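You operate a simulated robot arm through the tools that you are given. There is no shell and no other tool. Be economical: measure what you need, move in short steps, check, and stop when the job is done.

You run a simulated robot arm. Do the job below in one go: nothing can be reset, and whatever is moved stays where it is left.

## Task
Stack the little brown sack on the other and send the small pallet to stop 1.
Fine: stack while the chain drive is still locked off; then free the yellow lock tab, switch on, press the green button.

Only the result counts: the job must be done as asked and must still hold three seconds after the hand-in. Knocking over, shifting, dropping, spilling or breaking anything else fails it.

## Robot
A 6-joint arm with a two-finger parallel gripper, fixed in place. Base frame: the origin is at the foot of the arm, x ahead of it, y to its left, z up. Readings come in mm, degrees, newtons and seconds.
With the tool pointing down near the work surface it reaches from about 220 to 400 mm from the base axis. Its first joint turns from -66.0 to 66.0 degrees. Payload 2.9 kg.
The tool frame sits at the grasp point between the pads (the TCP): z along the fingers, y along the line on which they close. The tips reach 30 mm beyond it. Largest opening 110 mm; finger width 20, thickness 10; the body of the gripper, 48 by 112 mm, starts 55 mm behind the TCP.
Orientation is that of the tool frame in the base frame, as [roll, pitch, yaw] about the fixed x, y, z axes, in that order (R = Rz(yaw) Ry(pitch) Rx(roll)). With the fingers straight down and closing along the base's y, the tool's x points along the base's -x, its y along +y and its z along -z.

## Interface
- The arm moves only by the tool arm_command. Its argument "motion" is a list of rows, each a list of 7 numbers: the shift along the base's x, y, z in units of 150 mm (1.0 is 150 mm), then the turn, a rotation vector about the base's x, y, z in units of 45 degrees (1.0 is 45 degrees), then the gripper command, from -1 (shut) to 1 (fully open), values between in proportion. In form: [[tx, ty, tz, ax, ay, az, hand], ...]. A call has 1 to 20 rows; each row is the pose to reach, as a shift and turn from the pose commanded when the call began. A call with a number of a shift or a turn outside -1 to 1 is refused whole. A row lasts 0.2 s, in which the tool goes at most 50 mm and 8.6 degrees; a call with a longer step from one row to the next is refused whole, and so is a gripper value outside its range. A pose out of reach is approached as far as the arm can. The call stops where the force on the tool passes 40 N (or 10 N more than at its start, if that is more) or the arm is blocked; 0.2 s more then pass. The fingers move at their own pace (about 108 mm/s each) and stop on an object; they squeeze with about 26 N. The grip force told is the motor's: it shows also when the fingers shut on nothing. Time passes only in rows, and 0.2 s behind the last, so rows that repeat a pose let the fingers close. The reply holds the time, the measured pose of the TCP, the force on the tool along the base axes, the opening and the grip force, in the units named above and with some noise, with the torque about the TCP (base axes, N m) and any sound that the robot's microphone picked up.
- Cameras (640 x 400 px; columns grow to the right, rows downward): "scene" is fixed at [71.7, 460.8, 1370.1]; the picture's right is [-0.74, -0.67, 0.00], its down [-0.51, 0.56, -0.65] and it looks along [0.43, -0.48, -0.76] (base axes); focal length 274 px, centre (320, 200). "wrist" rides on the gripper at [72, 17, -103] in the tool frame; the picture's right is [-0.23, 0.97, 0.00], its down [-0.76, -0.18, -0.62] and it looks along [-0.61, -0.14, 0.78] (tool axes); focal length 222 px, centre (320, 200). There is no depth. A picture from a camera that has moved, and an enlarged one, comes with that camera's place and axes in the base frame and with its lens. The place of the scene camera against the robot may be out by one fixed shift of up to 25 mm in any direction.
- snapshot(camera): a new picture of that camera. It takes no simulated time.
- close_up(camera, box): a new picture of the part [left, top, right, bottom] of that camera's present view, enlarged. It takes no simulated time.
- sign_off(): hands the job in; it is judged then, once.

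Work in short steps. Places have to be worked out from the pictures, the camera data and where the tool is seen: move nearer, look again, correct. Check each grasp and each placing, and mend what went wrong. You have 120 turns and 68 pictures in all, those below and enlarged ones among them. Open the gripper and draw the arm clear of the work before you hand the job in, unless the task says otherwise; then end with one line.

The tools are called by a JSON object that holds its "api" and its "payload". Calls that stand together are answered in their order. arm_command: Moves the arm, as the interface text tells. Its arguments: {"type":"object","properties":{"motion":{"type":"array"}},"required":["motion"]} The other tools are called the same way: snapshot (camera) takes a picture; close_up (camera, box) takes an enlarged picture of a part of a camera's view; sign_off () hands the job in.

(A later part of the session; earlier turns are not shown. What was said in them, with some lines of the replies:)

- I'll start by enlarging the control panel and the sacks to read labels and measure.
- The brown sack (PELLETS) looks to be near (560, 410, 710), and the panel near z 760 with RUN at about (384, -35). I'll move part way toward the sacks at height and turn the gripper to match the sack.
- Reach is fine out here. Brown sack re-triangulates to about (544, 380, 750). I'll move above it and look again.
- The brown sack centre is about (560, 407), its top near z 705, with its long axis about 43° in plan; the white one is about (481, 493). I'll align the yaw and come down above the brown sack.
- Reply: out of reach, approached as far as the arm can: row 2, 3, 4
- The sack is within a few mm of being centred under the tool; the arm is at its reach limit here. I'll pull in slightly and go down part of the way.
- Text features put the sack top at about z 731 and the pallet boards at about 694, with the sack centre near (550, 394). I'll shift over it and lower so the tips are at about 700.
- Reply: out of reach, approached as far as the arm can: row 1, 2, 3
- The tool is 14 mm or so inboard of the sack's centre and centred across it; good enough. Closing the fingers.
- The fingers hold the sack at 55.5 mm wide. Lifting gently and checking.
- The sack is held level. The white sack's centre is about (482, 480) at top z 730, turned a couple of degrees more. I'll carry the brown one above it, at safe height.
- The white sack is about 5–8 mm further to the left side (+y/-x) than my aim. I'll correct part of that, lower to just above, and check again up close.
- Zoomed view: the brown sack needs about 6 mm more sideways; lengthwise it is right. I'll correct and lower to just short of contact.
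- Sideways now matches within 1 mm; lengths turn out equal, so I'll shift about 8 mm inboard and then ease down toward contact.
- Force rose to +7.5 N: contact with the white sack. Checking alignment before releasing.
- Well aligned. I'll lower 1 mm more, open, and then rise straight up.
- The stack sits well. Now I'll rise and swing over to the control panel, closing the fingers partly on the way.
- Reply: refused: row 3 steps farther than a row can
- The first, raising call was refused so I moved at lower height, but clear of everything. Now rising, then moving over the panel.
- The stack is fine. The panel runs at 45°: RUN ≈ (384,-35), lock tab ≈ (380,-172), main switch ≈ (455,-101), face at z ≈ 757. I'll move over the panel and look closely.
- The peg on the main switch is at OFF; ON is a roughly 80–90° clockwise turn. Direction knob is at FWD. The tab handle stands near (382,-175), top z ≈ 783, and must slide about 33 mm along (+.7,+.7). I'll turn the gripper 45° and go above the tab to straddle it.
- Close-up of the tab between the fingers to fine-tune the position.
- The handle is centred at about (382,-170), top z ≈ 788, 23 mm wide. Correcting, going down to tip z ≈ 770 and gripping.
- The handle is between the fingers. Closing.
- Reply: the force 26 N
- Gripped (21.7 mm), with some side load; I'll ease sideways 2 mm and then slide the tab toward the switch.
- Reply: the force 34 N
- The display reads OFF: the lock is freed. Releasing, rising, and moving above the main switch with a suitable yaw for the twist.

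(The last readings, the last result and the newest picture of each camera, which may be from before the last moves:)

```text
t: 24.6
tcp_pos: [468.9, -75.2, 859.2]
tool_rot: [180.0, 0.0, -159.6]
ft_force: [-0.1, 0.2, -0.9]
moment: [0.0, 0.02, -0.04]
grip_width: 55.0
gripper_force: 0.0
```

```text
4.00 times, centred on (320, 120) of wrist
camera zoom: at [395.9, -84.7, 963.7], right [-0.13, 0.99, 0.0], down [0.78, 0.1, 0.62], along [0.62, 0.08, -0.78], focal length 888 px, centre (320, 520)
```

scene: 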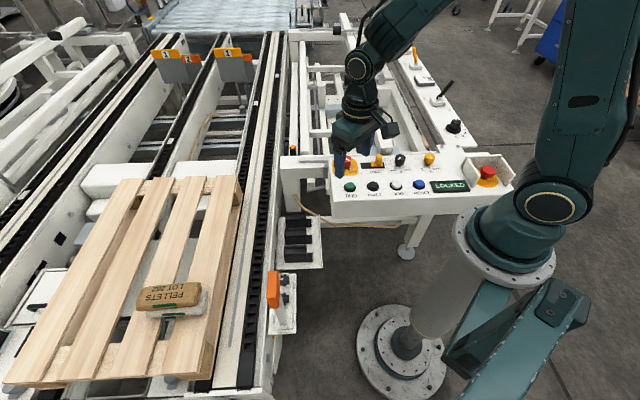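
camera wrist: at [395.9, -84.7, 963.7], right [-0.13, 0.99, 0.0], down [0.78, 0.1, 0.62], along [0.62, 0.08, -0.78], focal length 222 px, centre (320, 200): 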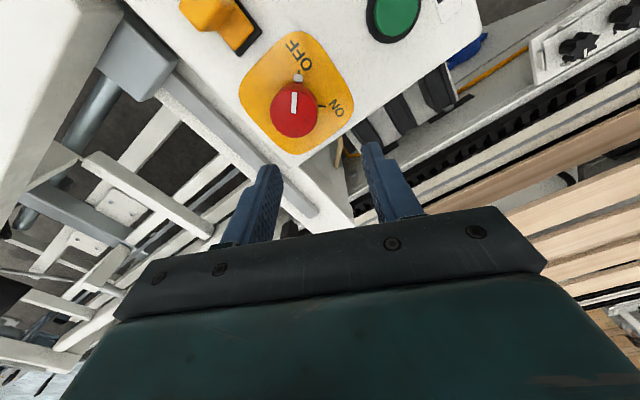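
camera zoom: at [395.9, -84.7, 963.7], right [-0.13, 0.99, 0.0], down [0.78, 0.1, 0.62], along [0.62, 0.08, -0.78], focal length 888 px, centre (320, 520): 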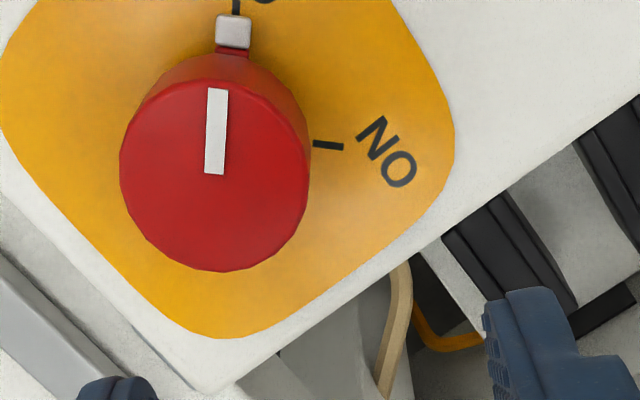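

Knob axis at about (452.5,-99), 36 mm diameter, top z ≈ 790; ON is 89° clockwise from OFF. Moving over it, then down to tip z ≈ 769.

{"api": "arm_command", "payload": {"motion": [[-0.109, -0.157, 0, 0, 0, 0, 0.2], [-0.109, -0.157, -0.1, 0, 0, 0, 0.2], [-0.109, -0.157, -0.25, 0, 0, 0, 0.2], [-0.109, -0.157, -0.4, 0, 0, 0, 0.2]]}}

{"api": "snapshot", "payload": {"camera": "wrist"}}

{"api": "close_up", "payload": {"camera": "scene", "box": [310, 120, 438, 200]}}

```text
t: 25.6
tcp_pos: [452.0, -99.7, 799.5]
tool_rot: [-180.0, 0.0, -159.5]
ft_force: [-1.1, 0.2, 0.2]
moment: [0.02, 0.0, 0.0]
grip_width: 65.8
gripper_force: 0.1
```

```text
24 pictures are left
camera wrist: at [379.2, -108.9, 902.4], right [-0.13, 0.99, 0.0], down [0.78, 0.1, 0.62], along [0.62, 0.08, -0.78], focal length 222 px, centre (320, 200)
```

wrist: 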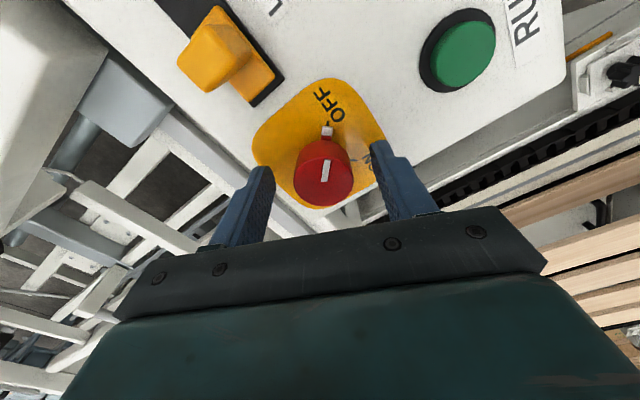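

```text
5.00 times, centred on (374, 160) of scene
camera zoom: at [71.7, 460.8, 1370.1], right [-0.74, -0.67, 0.0], down [-0.51, 0.56, -0.65], along [0.43, -0.48, -0.76], focal length 1369 px, centre (50, 400)
```

zoom: 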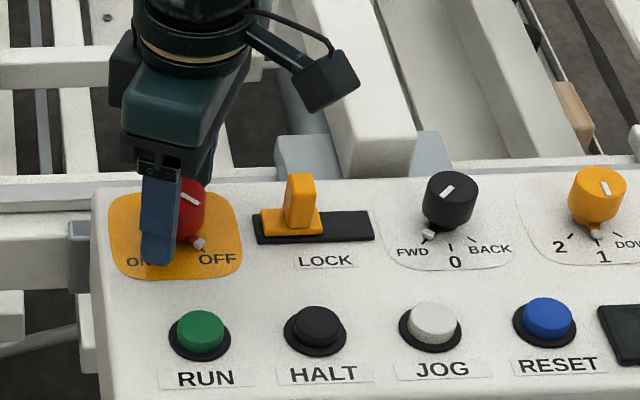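

Knob is centred between the fingers. Closing on it.

{"api": "arm_command", "payload": {"motion": [[0, 0, 0, 0, 0, 0, -1], [0, 0, 0, 0, 0, 0, -1], [0, 0, 0, 0, 0, 0, -1]]}}

```text
t: 26.4
tcp_pos: [451.5, -97.5, 799.4]
tool_rot: [179.7, -0.1, -159.4]
ft_force: [-5.0, 16.9, -0.3]
moment: [0.11, -0.15, -0.08]
grip_width: 35.2
gripper_force: 44.5
```

Gripped (35 mm). Easing 2 mm toward the true centre, then turning clockwise the first 45°.

{"api": "arm_command", "payload": {"motion": [[-0.003, 0.014, 0, 0, 0, 0, -1], [-0.003, 0.014, 0, 0, 0, -0.17, -1], [-0.003, 0.014, 0, 0, 0, -0.34, -1], [-0.003, 0.014, 0, 0, 0, -0.51, -1], [-0.003, 0.014, 0, 0, 0, -0.68, -1], [-0.003, 0.014, 0, 0, 0, -0.85, -1], [-0.003, 0.014, 0, 0, 0, -1, -1]]}}

{"api": "close_up", "payload": {"camera": "scene", "box": [310, 120, 470, 220]}}

```text
t: 28.0
tcp_pos: [451.1, -97.7, 800.0]
tool_rot: [-179.9, -0.3, 155.3]
ft_force: [-5.9, -3.7, -36.0]
moment: [0.26, -0.64, -0.04]
grip_width: 35.0
gripper_force: 45.1
```

```text
4.00 times, centred on (390, 170) of scene
camera zoom: at [72.1, 460.6, 1370.1], right [-0.74, -0.67, 0.0], down [-0.51, 0.56, -0.65], along [0.43, -0.48, -0.76], focal length 1095 px, centre (40, 320)
```

zoom: 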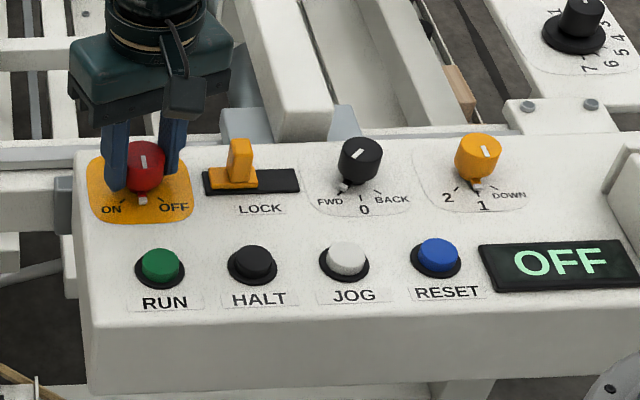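

The knob is half way and follows well. There's a vertical pull of 36 N, so I'll ease down 1 mm while turning the remaining 45°.

{"api": "arm_command", "payload": {"motion": [[0, 0, -0.007, 0, 0, 0, -1], [0, 0, -0.007, 0, 0, -0.17, -1], [0, 0, -0.007, 0, 0, -0.34, -1], [0, 0, -0.007, 0, 0, -0.51, -1], [0, 0, -0.007, 0, 0, -0.68, -1], [0, 0, -0.007, 0, 0, -0.85, -1], [0, 0, -0.007, 0, 0, -1, -1]]}}

{"api": "close_up", "payload": {"camera": "scene", "box": [310, 120, 470, 220]}}

```text
t: 29.6
tcp_pos: [451.2, -98.0, 799.5]
tool_rot: [-179.8, -0.1, 110.3]
ft_force: [-16.1, -14.2, -19.6]
moment: [1.18, -0.05, -0.02]
grip_width: 34.9
gripper_force: 45.7
```

```text
4.00 times, centred on (390, 170) of scene
camera zoom: at [71.6, 460.4, 1370.2], right [-0.74, -0.67, 0.0], down [-0.51, 0.56, -0.65], along [0.43, -0.48, -0.76], focal length 1095 px, centre (40, 320)
```

zoom: 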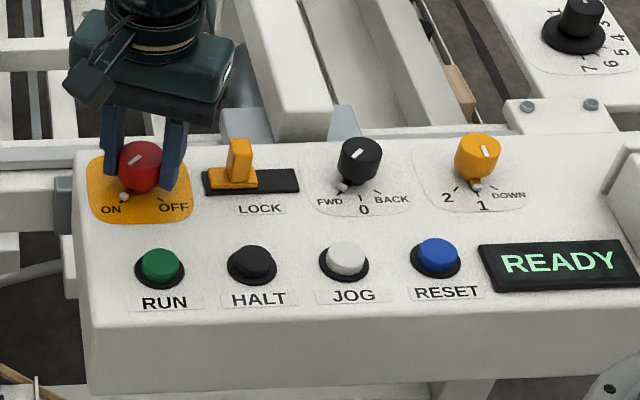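

The display shows READY. Releasing, rising and moving above RUN with the fingers shut.

{"api": "arm_command", "payload": {"motion": [[0, 0, 0, 0, 0, 0, 0.2], [0, 0, 0, 0, 0, 0, 0.2], [0, 0, 0, 0, 0, 0, 0.2], [0, 0, 0.2, 0, 0, 0, 0.2], [0, 0, 0.42, 0, 0, 0.17, 0.2], [-0.2, 0.2, 0.42, 0, 0, 0.34, -1], [-0.45, 0.42, 0.42, 0, 0, 0.51, -1], [-0.45, 0.42, 0.42, 0, 0, 0.68, -1], [-0.45, 0.42, 0.42, 0, 0, 0.85, -1], [-0.45, 0.42, 0.42, 0, 0, 1, -1]]}}

{"api": "snapshot", "payload": {"camera": "wrist"}}

{"api": "close_up", "payload": {"camera": "scene", "box": [310, 120, 470, 220]}}

```text
t: 31.8
tcp_pos: [387.8, -33.8, 863.8]
tool_rot: [-179.9, -0.1, 155.6]
ft_force: [-0.3, -0.9, -0.1]
moment: [-0.02, -0.01, 0.0]
grip_width: 0.0
gripper_force: 25.6
```

```text
20 pictures are left
camera wrist: at [328.7, 12.5, 966.1], right [0.61, 0.79, 0.0], down [0.62, -0.48, 0.62], along [0.49, -0.38, -0.78], focal length 222 px, centre (320, 200)
```

wrist: 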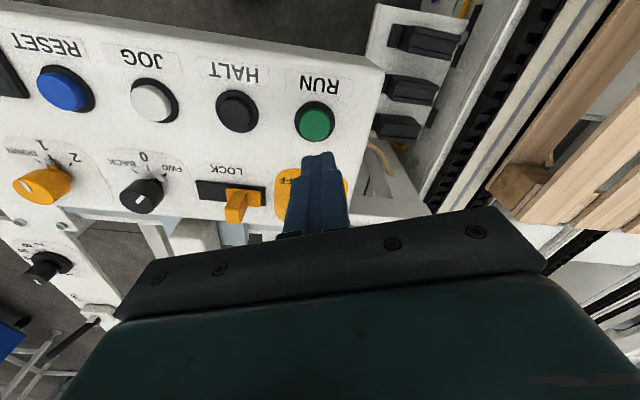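

```text
4.00 times, centred on (390, 170) of scene
camera zoom: at [71.7, 460.8, 1370.1], right [-0.74, -0.67, 0.0], down [-0.51, 0.56, -0.65], along [0.43, -0.48, -0.76], focal length 1095 px, centre (40, 320)
```

zoom: 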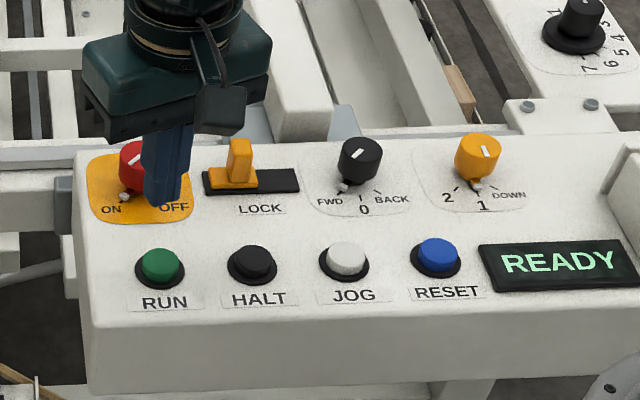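

RUN is at about (380,-32.5). Shifting 8 mm and pressing down slowly.

{"api": "arm_command", "payload": {"motion": [[-0.05, 0.008, -0.1, 0, 0, 0, -1], [-0.05, 0.008, -0.25, 0, 0, 0, -1], [-0.05, 0.008, -0.36, 0, 0, 0, -1], [-0.05, 0.008, -0.39, 0, 0, 0, -1], [-0.05, 0.008, -0.42, 0, 0, 0, -1], [-0.05, 0.008, -0.45, 0, 0, 0, -1]]}}

{"api": "close_up", "payload": {"camera": "scene", "box": [310, 120, 470, 220]}}

```text
t: 33.2
tcp_pos: [378.7, -32.5, 796.5]
tool_rot: [-179.8, -0.1, 155.5]
ft_force: [-8.4, 0.7, 16.0]
moment: [-0.05, 0.21, 0.03]
grip_width: 0.0
gripper_force: 26.2
heard: click
```

```text
4.00 times, centred on (390, 170) of scene
camera zoom: at [71.3, 460.8, 1370.1], right [-0.74, -0.67, 0.0], down [-0.51, 0.56, -0.65], along [0.44, -0.48, -0.76], focal length 1095 px, centre (40, 320)
```

zoom: 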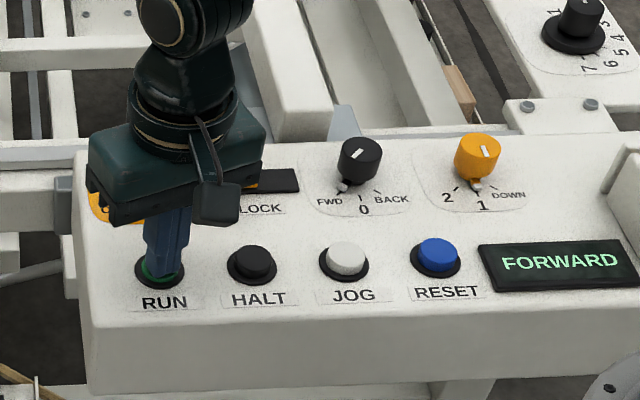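

A click, and the display reads FORWARD. Rising off the button and staying clear of the conveyor while watching.

{"api": "arm_command", "payload": {"motion": [[0, 0, 0.2, 0, 0, 0, -1], [0, 0, 0.5, 0, 0, 0, -1], [0, 0, 0.8, 0, 0, 0, -0.5], [-0.1, -0.2, 0.95, 0, 0, 0, 0], [-0.1, -0.2, 0.95, 0, 0, 0, 0.5]]}}

{"api": "snapshot", "payload": {"camera": "scene"}}

```text
t: 34.4
tcp_pos: [363.7, -66.7, 937.5]
tool_rot: [179.9, 0.0, 155.4]
ft_force: [-0.1, -0.1, -0.2]
moment: [-0.02, 0.02, -0.01]
grip_width: 82.3
gripper_force: 0.2
```

```text
17 pictures are left
```

scene: 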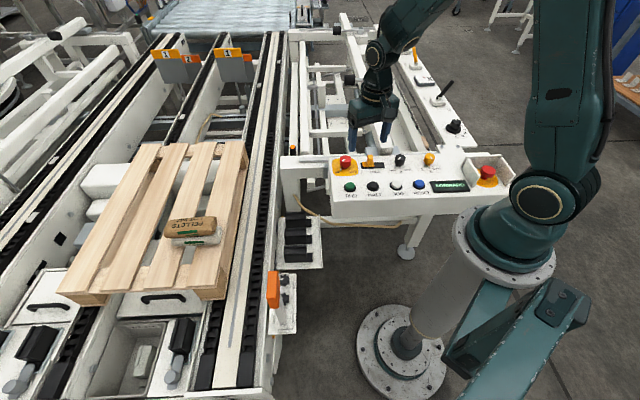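

The pallet is travelling toward the stops with the stack steady. Waiting.

{"api": "arm_command", "payload": {"motion": [[0, 0, 0, 0, 0, 0, 0.5], [0, 0, 0, 0, 0, 0, 0.5], [0, 0, 0, 0, 0, 0, 0.5], [0, 0, 0, 0, 0, 0, 0.5], [0, 0, 0, 0, 0, 0, 0.5], [0, 0, 0, 0, 0, 0, 0.5], [0, 0, 0, 0, 0, 0, 0.5], [0, 0, 0, 0, 0, 0, 0.5], [0, 0, 0, 0, 0, 0, 0.5], [0, 0, 0, 0, 0, 0, 0.5], [0, 0, 0, 0, 0, 0, 0.5], [0, 0, 0, 0, 0, 0, 0.5], [0, 0, 0, 0, 0, 0, 0.5], [0, 0, 0, 0, 0, 0, 0.5], [0, 0, 0, 0, 0, 0, 0.5]]}}

{"api": "snapshot", "payload": {"camera": "scene"}}

```text
t: 37.6
tcp_pos: [363.7, -65.6, 938.2]
tool_rot: [-180.0, -0.1, 155.5]
ft_force: [1.2, 0.1, -0.4]
moment: [-0.01, -0.01, 0.02]
grip_width: 82.6
gripper_force: 0.0
```

```text
16 pictures are left
```

scene: 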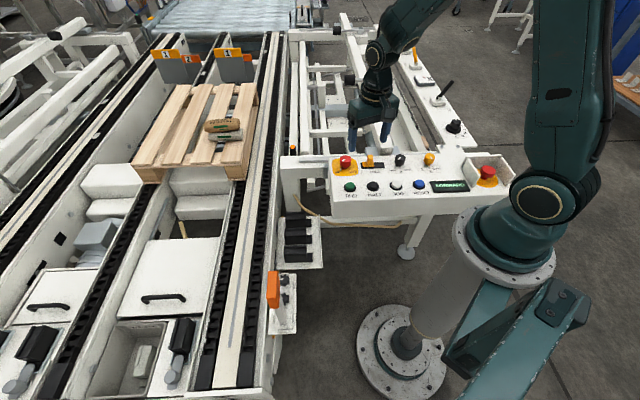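

The pallet is at or near the stop 1 plates. Waiting a little more and checking that it has halted.

{"api": "arm_command", "payload": {"motion": [[0, 0, 0, 0, 0, 0, 0.5], [0, 0, 0, 0, 0, 0, 0.5], [0, 0, 0, 0, 0, 0, 0.5], [0, 0, 0, 0, 0, 0, 0.5], [0, 0, 0, 0, 0, 0, 0.5], [0, 0, 0, 0, 0, 0, 0.5], [0, 0, 0, 0, 0, 0, 0.5], [0, 0, 0, 0, 0, 0, 0.5], [0, 0, 0, 0, 0, 0, 0.5], [0, 0, 0, 0, 0, 0, 0.5]]}}

{"api": "close_up", "payload": {"camera": "scene", "box": [120, 30, 312, 150]}}

{"api": "close_up", "payload": {"camera": "scene", "box": [310, 120, 470, 220]}}

```text
t: 39.8
tcp_pos: [364.1, -67.7, 937.6]
tool_rot: [180.0, 0.0, 155.4]
ft_force: [0.2, 0.0, 0.0]
moment: [0.0, -0.01, 0.0]
grip_width: 82.2
gripper_force: 0.0
```

```text
3.33 times, centred on (216, 90) of scene
camera zoom: at [71.7, 460.8, 1370.1], right [-0.74, -0.67, 0.0], down [-0.51, 0.56, -0.65], along [0.43, -0.48, -0.76], focal length 912 px, centre (667, 567)
```

zoom: 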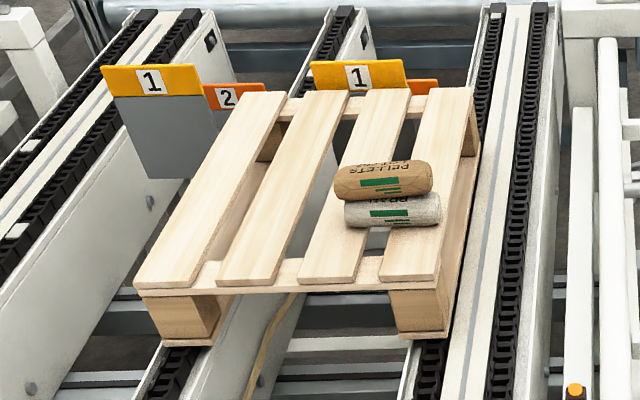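

```text
4.00 times, centred on (390, 170) of scene
camera zoom: at [71.7, 460.8, 1370.1], right [-0.74, -0.67, 0.0], down [-0.51, 0.56, -0.65], along [0.43, -0.48, -0.76], focal length 1095 px, centre (40, 320)
```

zoom: 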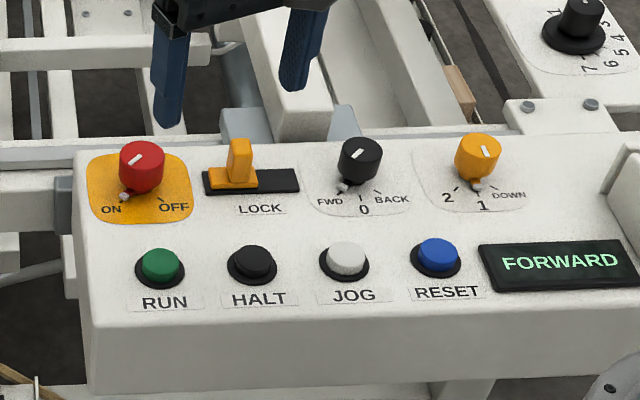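

The pallet is near the stop plates but the display still says FORWARD; I'll wait longer and compare its position.

{"api": "arm_command", "payload": {"motion": [[0, 0, 0, 0, 0, 0, 0.5], [0, 0, 0, 0, 0, 0, 0.5], [0, 0, 0, 0, 0, 0, 0.5], [0, 0, 0, 0, 0, 0, 0.5], [0, 0, 0, 0, 0, 0, 0.5], [0, 0, 0, 0, 0, 0, 0.5], [0, 0, 0, 0, 0, 0, 0.5], [0, 0, 0, 0, 0, 0, 0.5], [0, 0, 0, 0, 0, 0, 0.5], [0, 0, 0, 0, 0, 0, 0.5], [0, 0, 0, 0, 0, 0, 0.5], [0, 0, 0, 0, 0, 0, 0.5], [0, 0, 0, 0, 0, 0, 0.5], [0, 0, 0, 0, 0, 0, 0.5], [0, 0, 0, 0, 0, 0, 0.5], [0, 0, 0, 0, 0, 0, 0.5], [0, 0, 0, 0, 0, 0, 0.5], [0, 0, 0, 0, 0, 0, 0.5]]}}

{"api": "close_up", "payload": {"camera": "scene", "box": [120, 30, 312, 150]}}

{"api": "snapshot", "payload": {"camera": "scene"}}

```text
t: 43.6
tcp_pos: [362.4, -66.4, 937.1]
tool_rot: [-179.9, 0.0, 155.6]
ft_force: [0.1, -0.3, -1.2]
moment: [-0.01, 0.03, 0.0]
grip_width: 82.7
gripper_force: 0.1
```

```text
3.33 times, centred on (216, 90) of scene
camera zoom: at [71.7, 460.8, 1370.1], right [-0.74, -0.67, 0.0], down [-0.51, 0.56, -0.65], along [0.43, -0.48, -0.76], focal length 912 px, centre (667, 567)
```

zoom: 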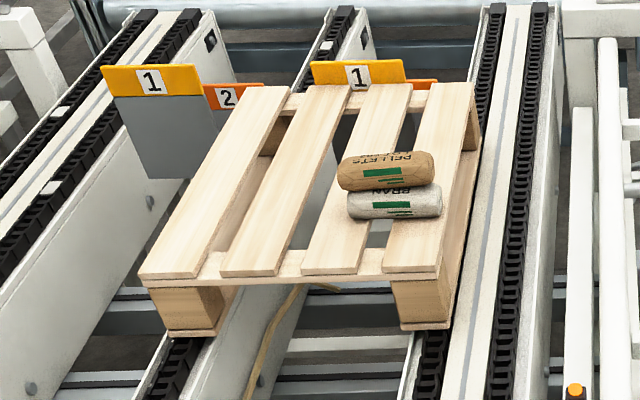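

```text
12 pictures are left
```

scene: 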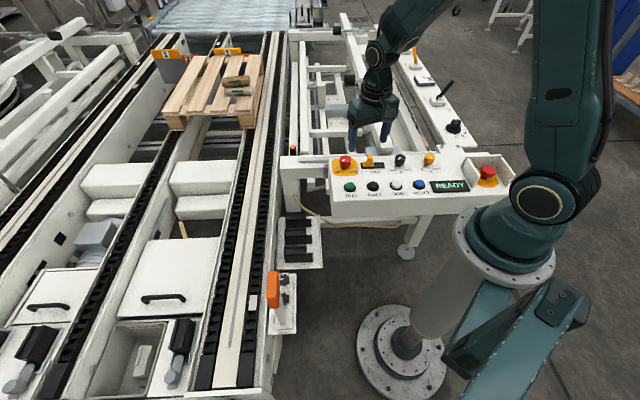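

The display is back to READY: the drive stopped with the pallet at stop 1. One last check that it stays put.

{"api": "arm_command", "payload": {"motion": [[0, 0, 0, 0, 0, 0, 0.5], [0, 0, 0, 0, 0, 0, 0.5], [0, 0, 0, 0, 0, 0, 0.5], [0, 0, 0, 0, 0, 0, 0.5], [0, 0, 0, 0, 0, 0, 0.5], [0, 0, 0, 0, 0, 0, 0.5], [0, 0, 0, 0, 0, 0, 0.5]]}}

{"api": "close_up", "payload": {"camera": "scene", "box": [120, 30, 312, 150]}}

```text
t: 45.2
tcp_pos: [364.4, -66.6, 938.1]
tool_rot: [180.0, -0.1, 155.6]
ft_force: [-0.3, -0.4, -0.2]
moment: [0.01, -0.01, 0.03]
grip_width: 82.6
gripper_force: 0.1
```

```text
3.33 times, centred on (216, 90) of scene
camera zoom: at [71.7, 460.8, 1370.1], right [-0.74, -0.67, 0.0], down [-0.51, 0.56, -0.65], along [0.43, -0.48, -0.76], focal length 912 px, centre (667, 567)
```

zoom: 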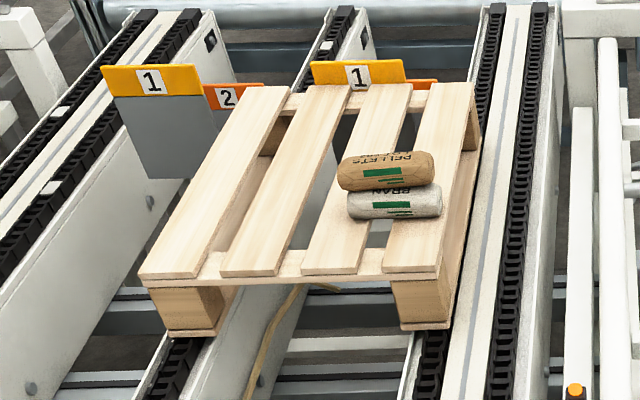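

Nothing has moved since the last picture, the stack is intact, and the arm is clear with the gripper open. Handing in.

{"api": "sign_off", "payload": {}}

```text
The job is handed in.
```

The brown sack is stacked on the white one, and the pallet is standing at stop 1. The drive has stopped by itself, with the display back at READY.
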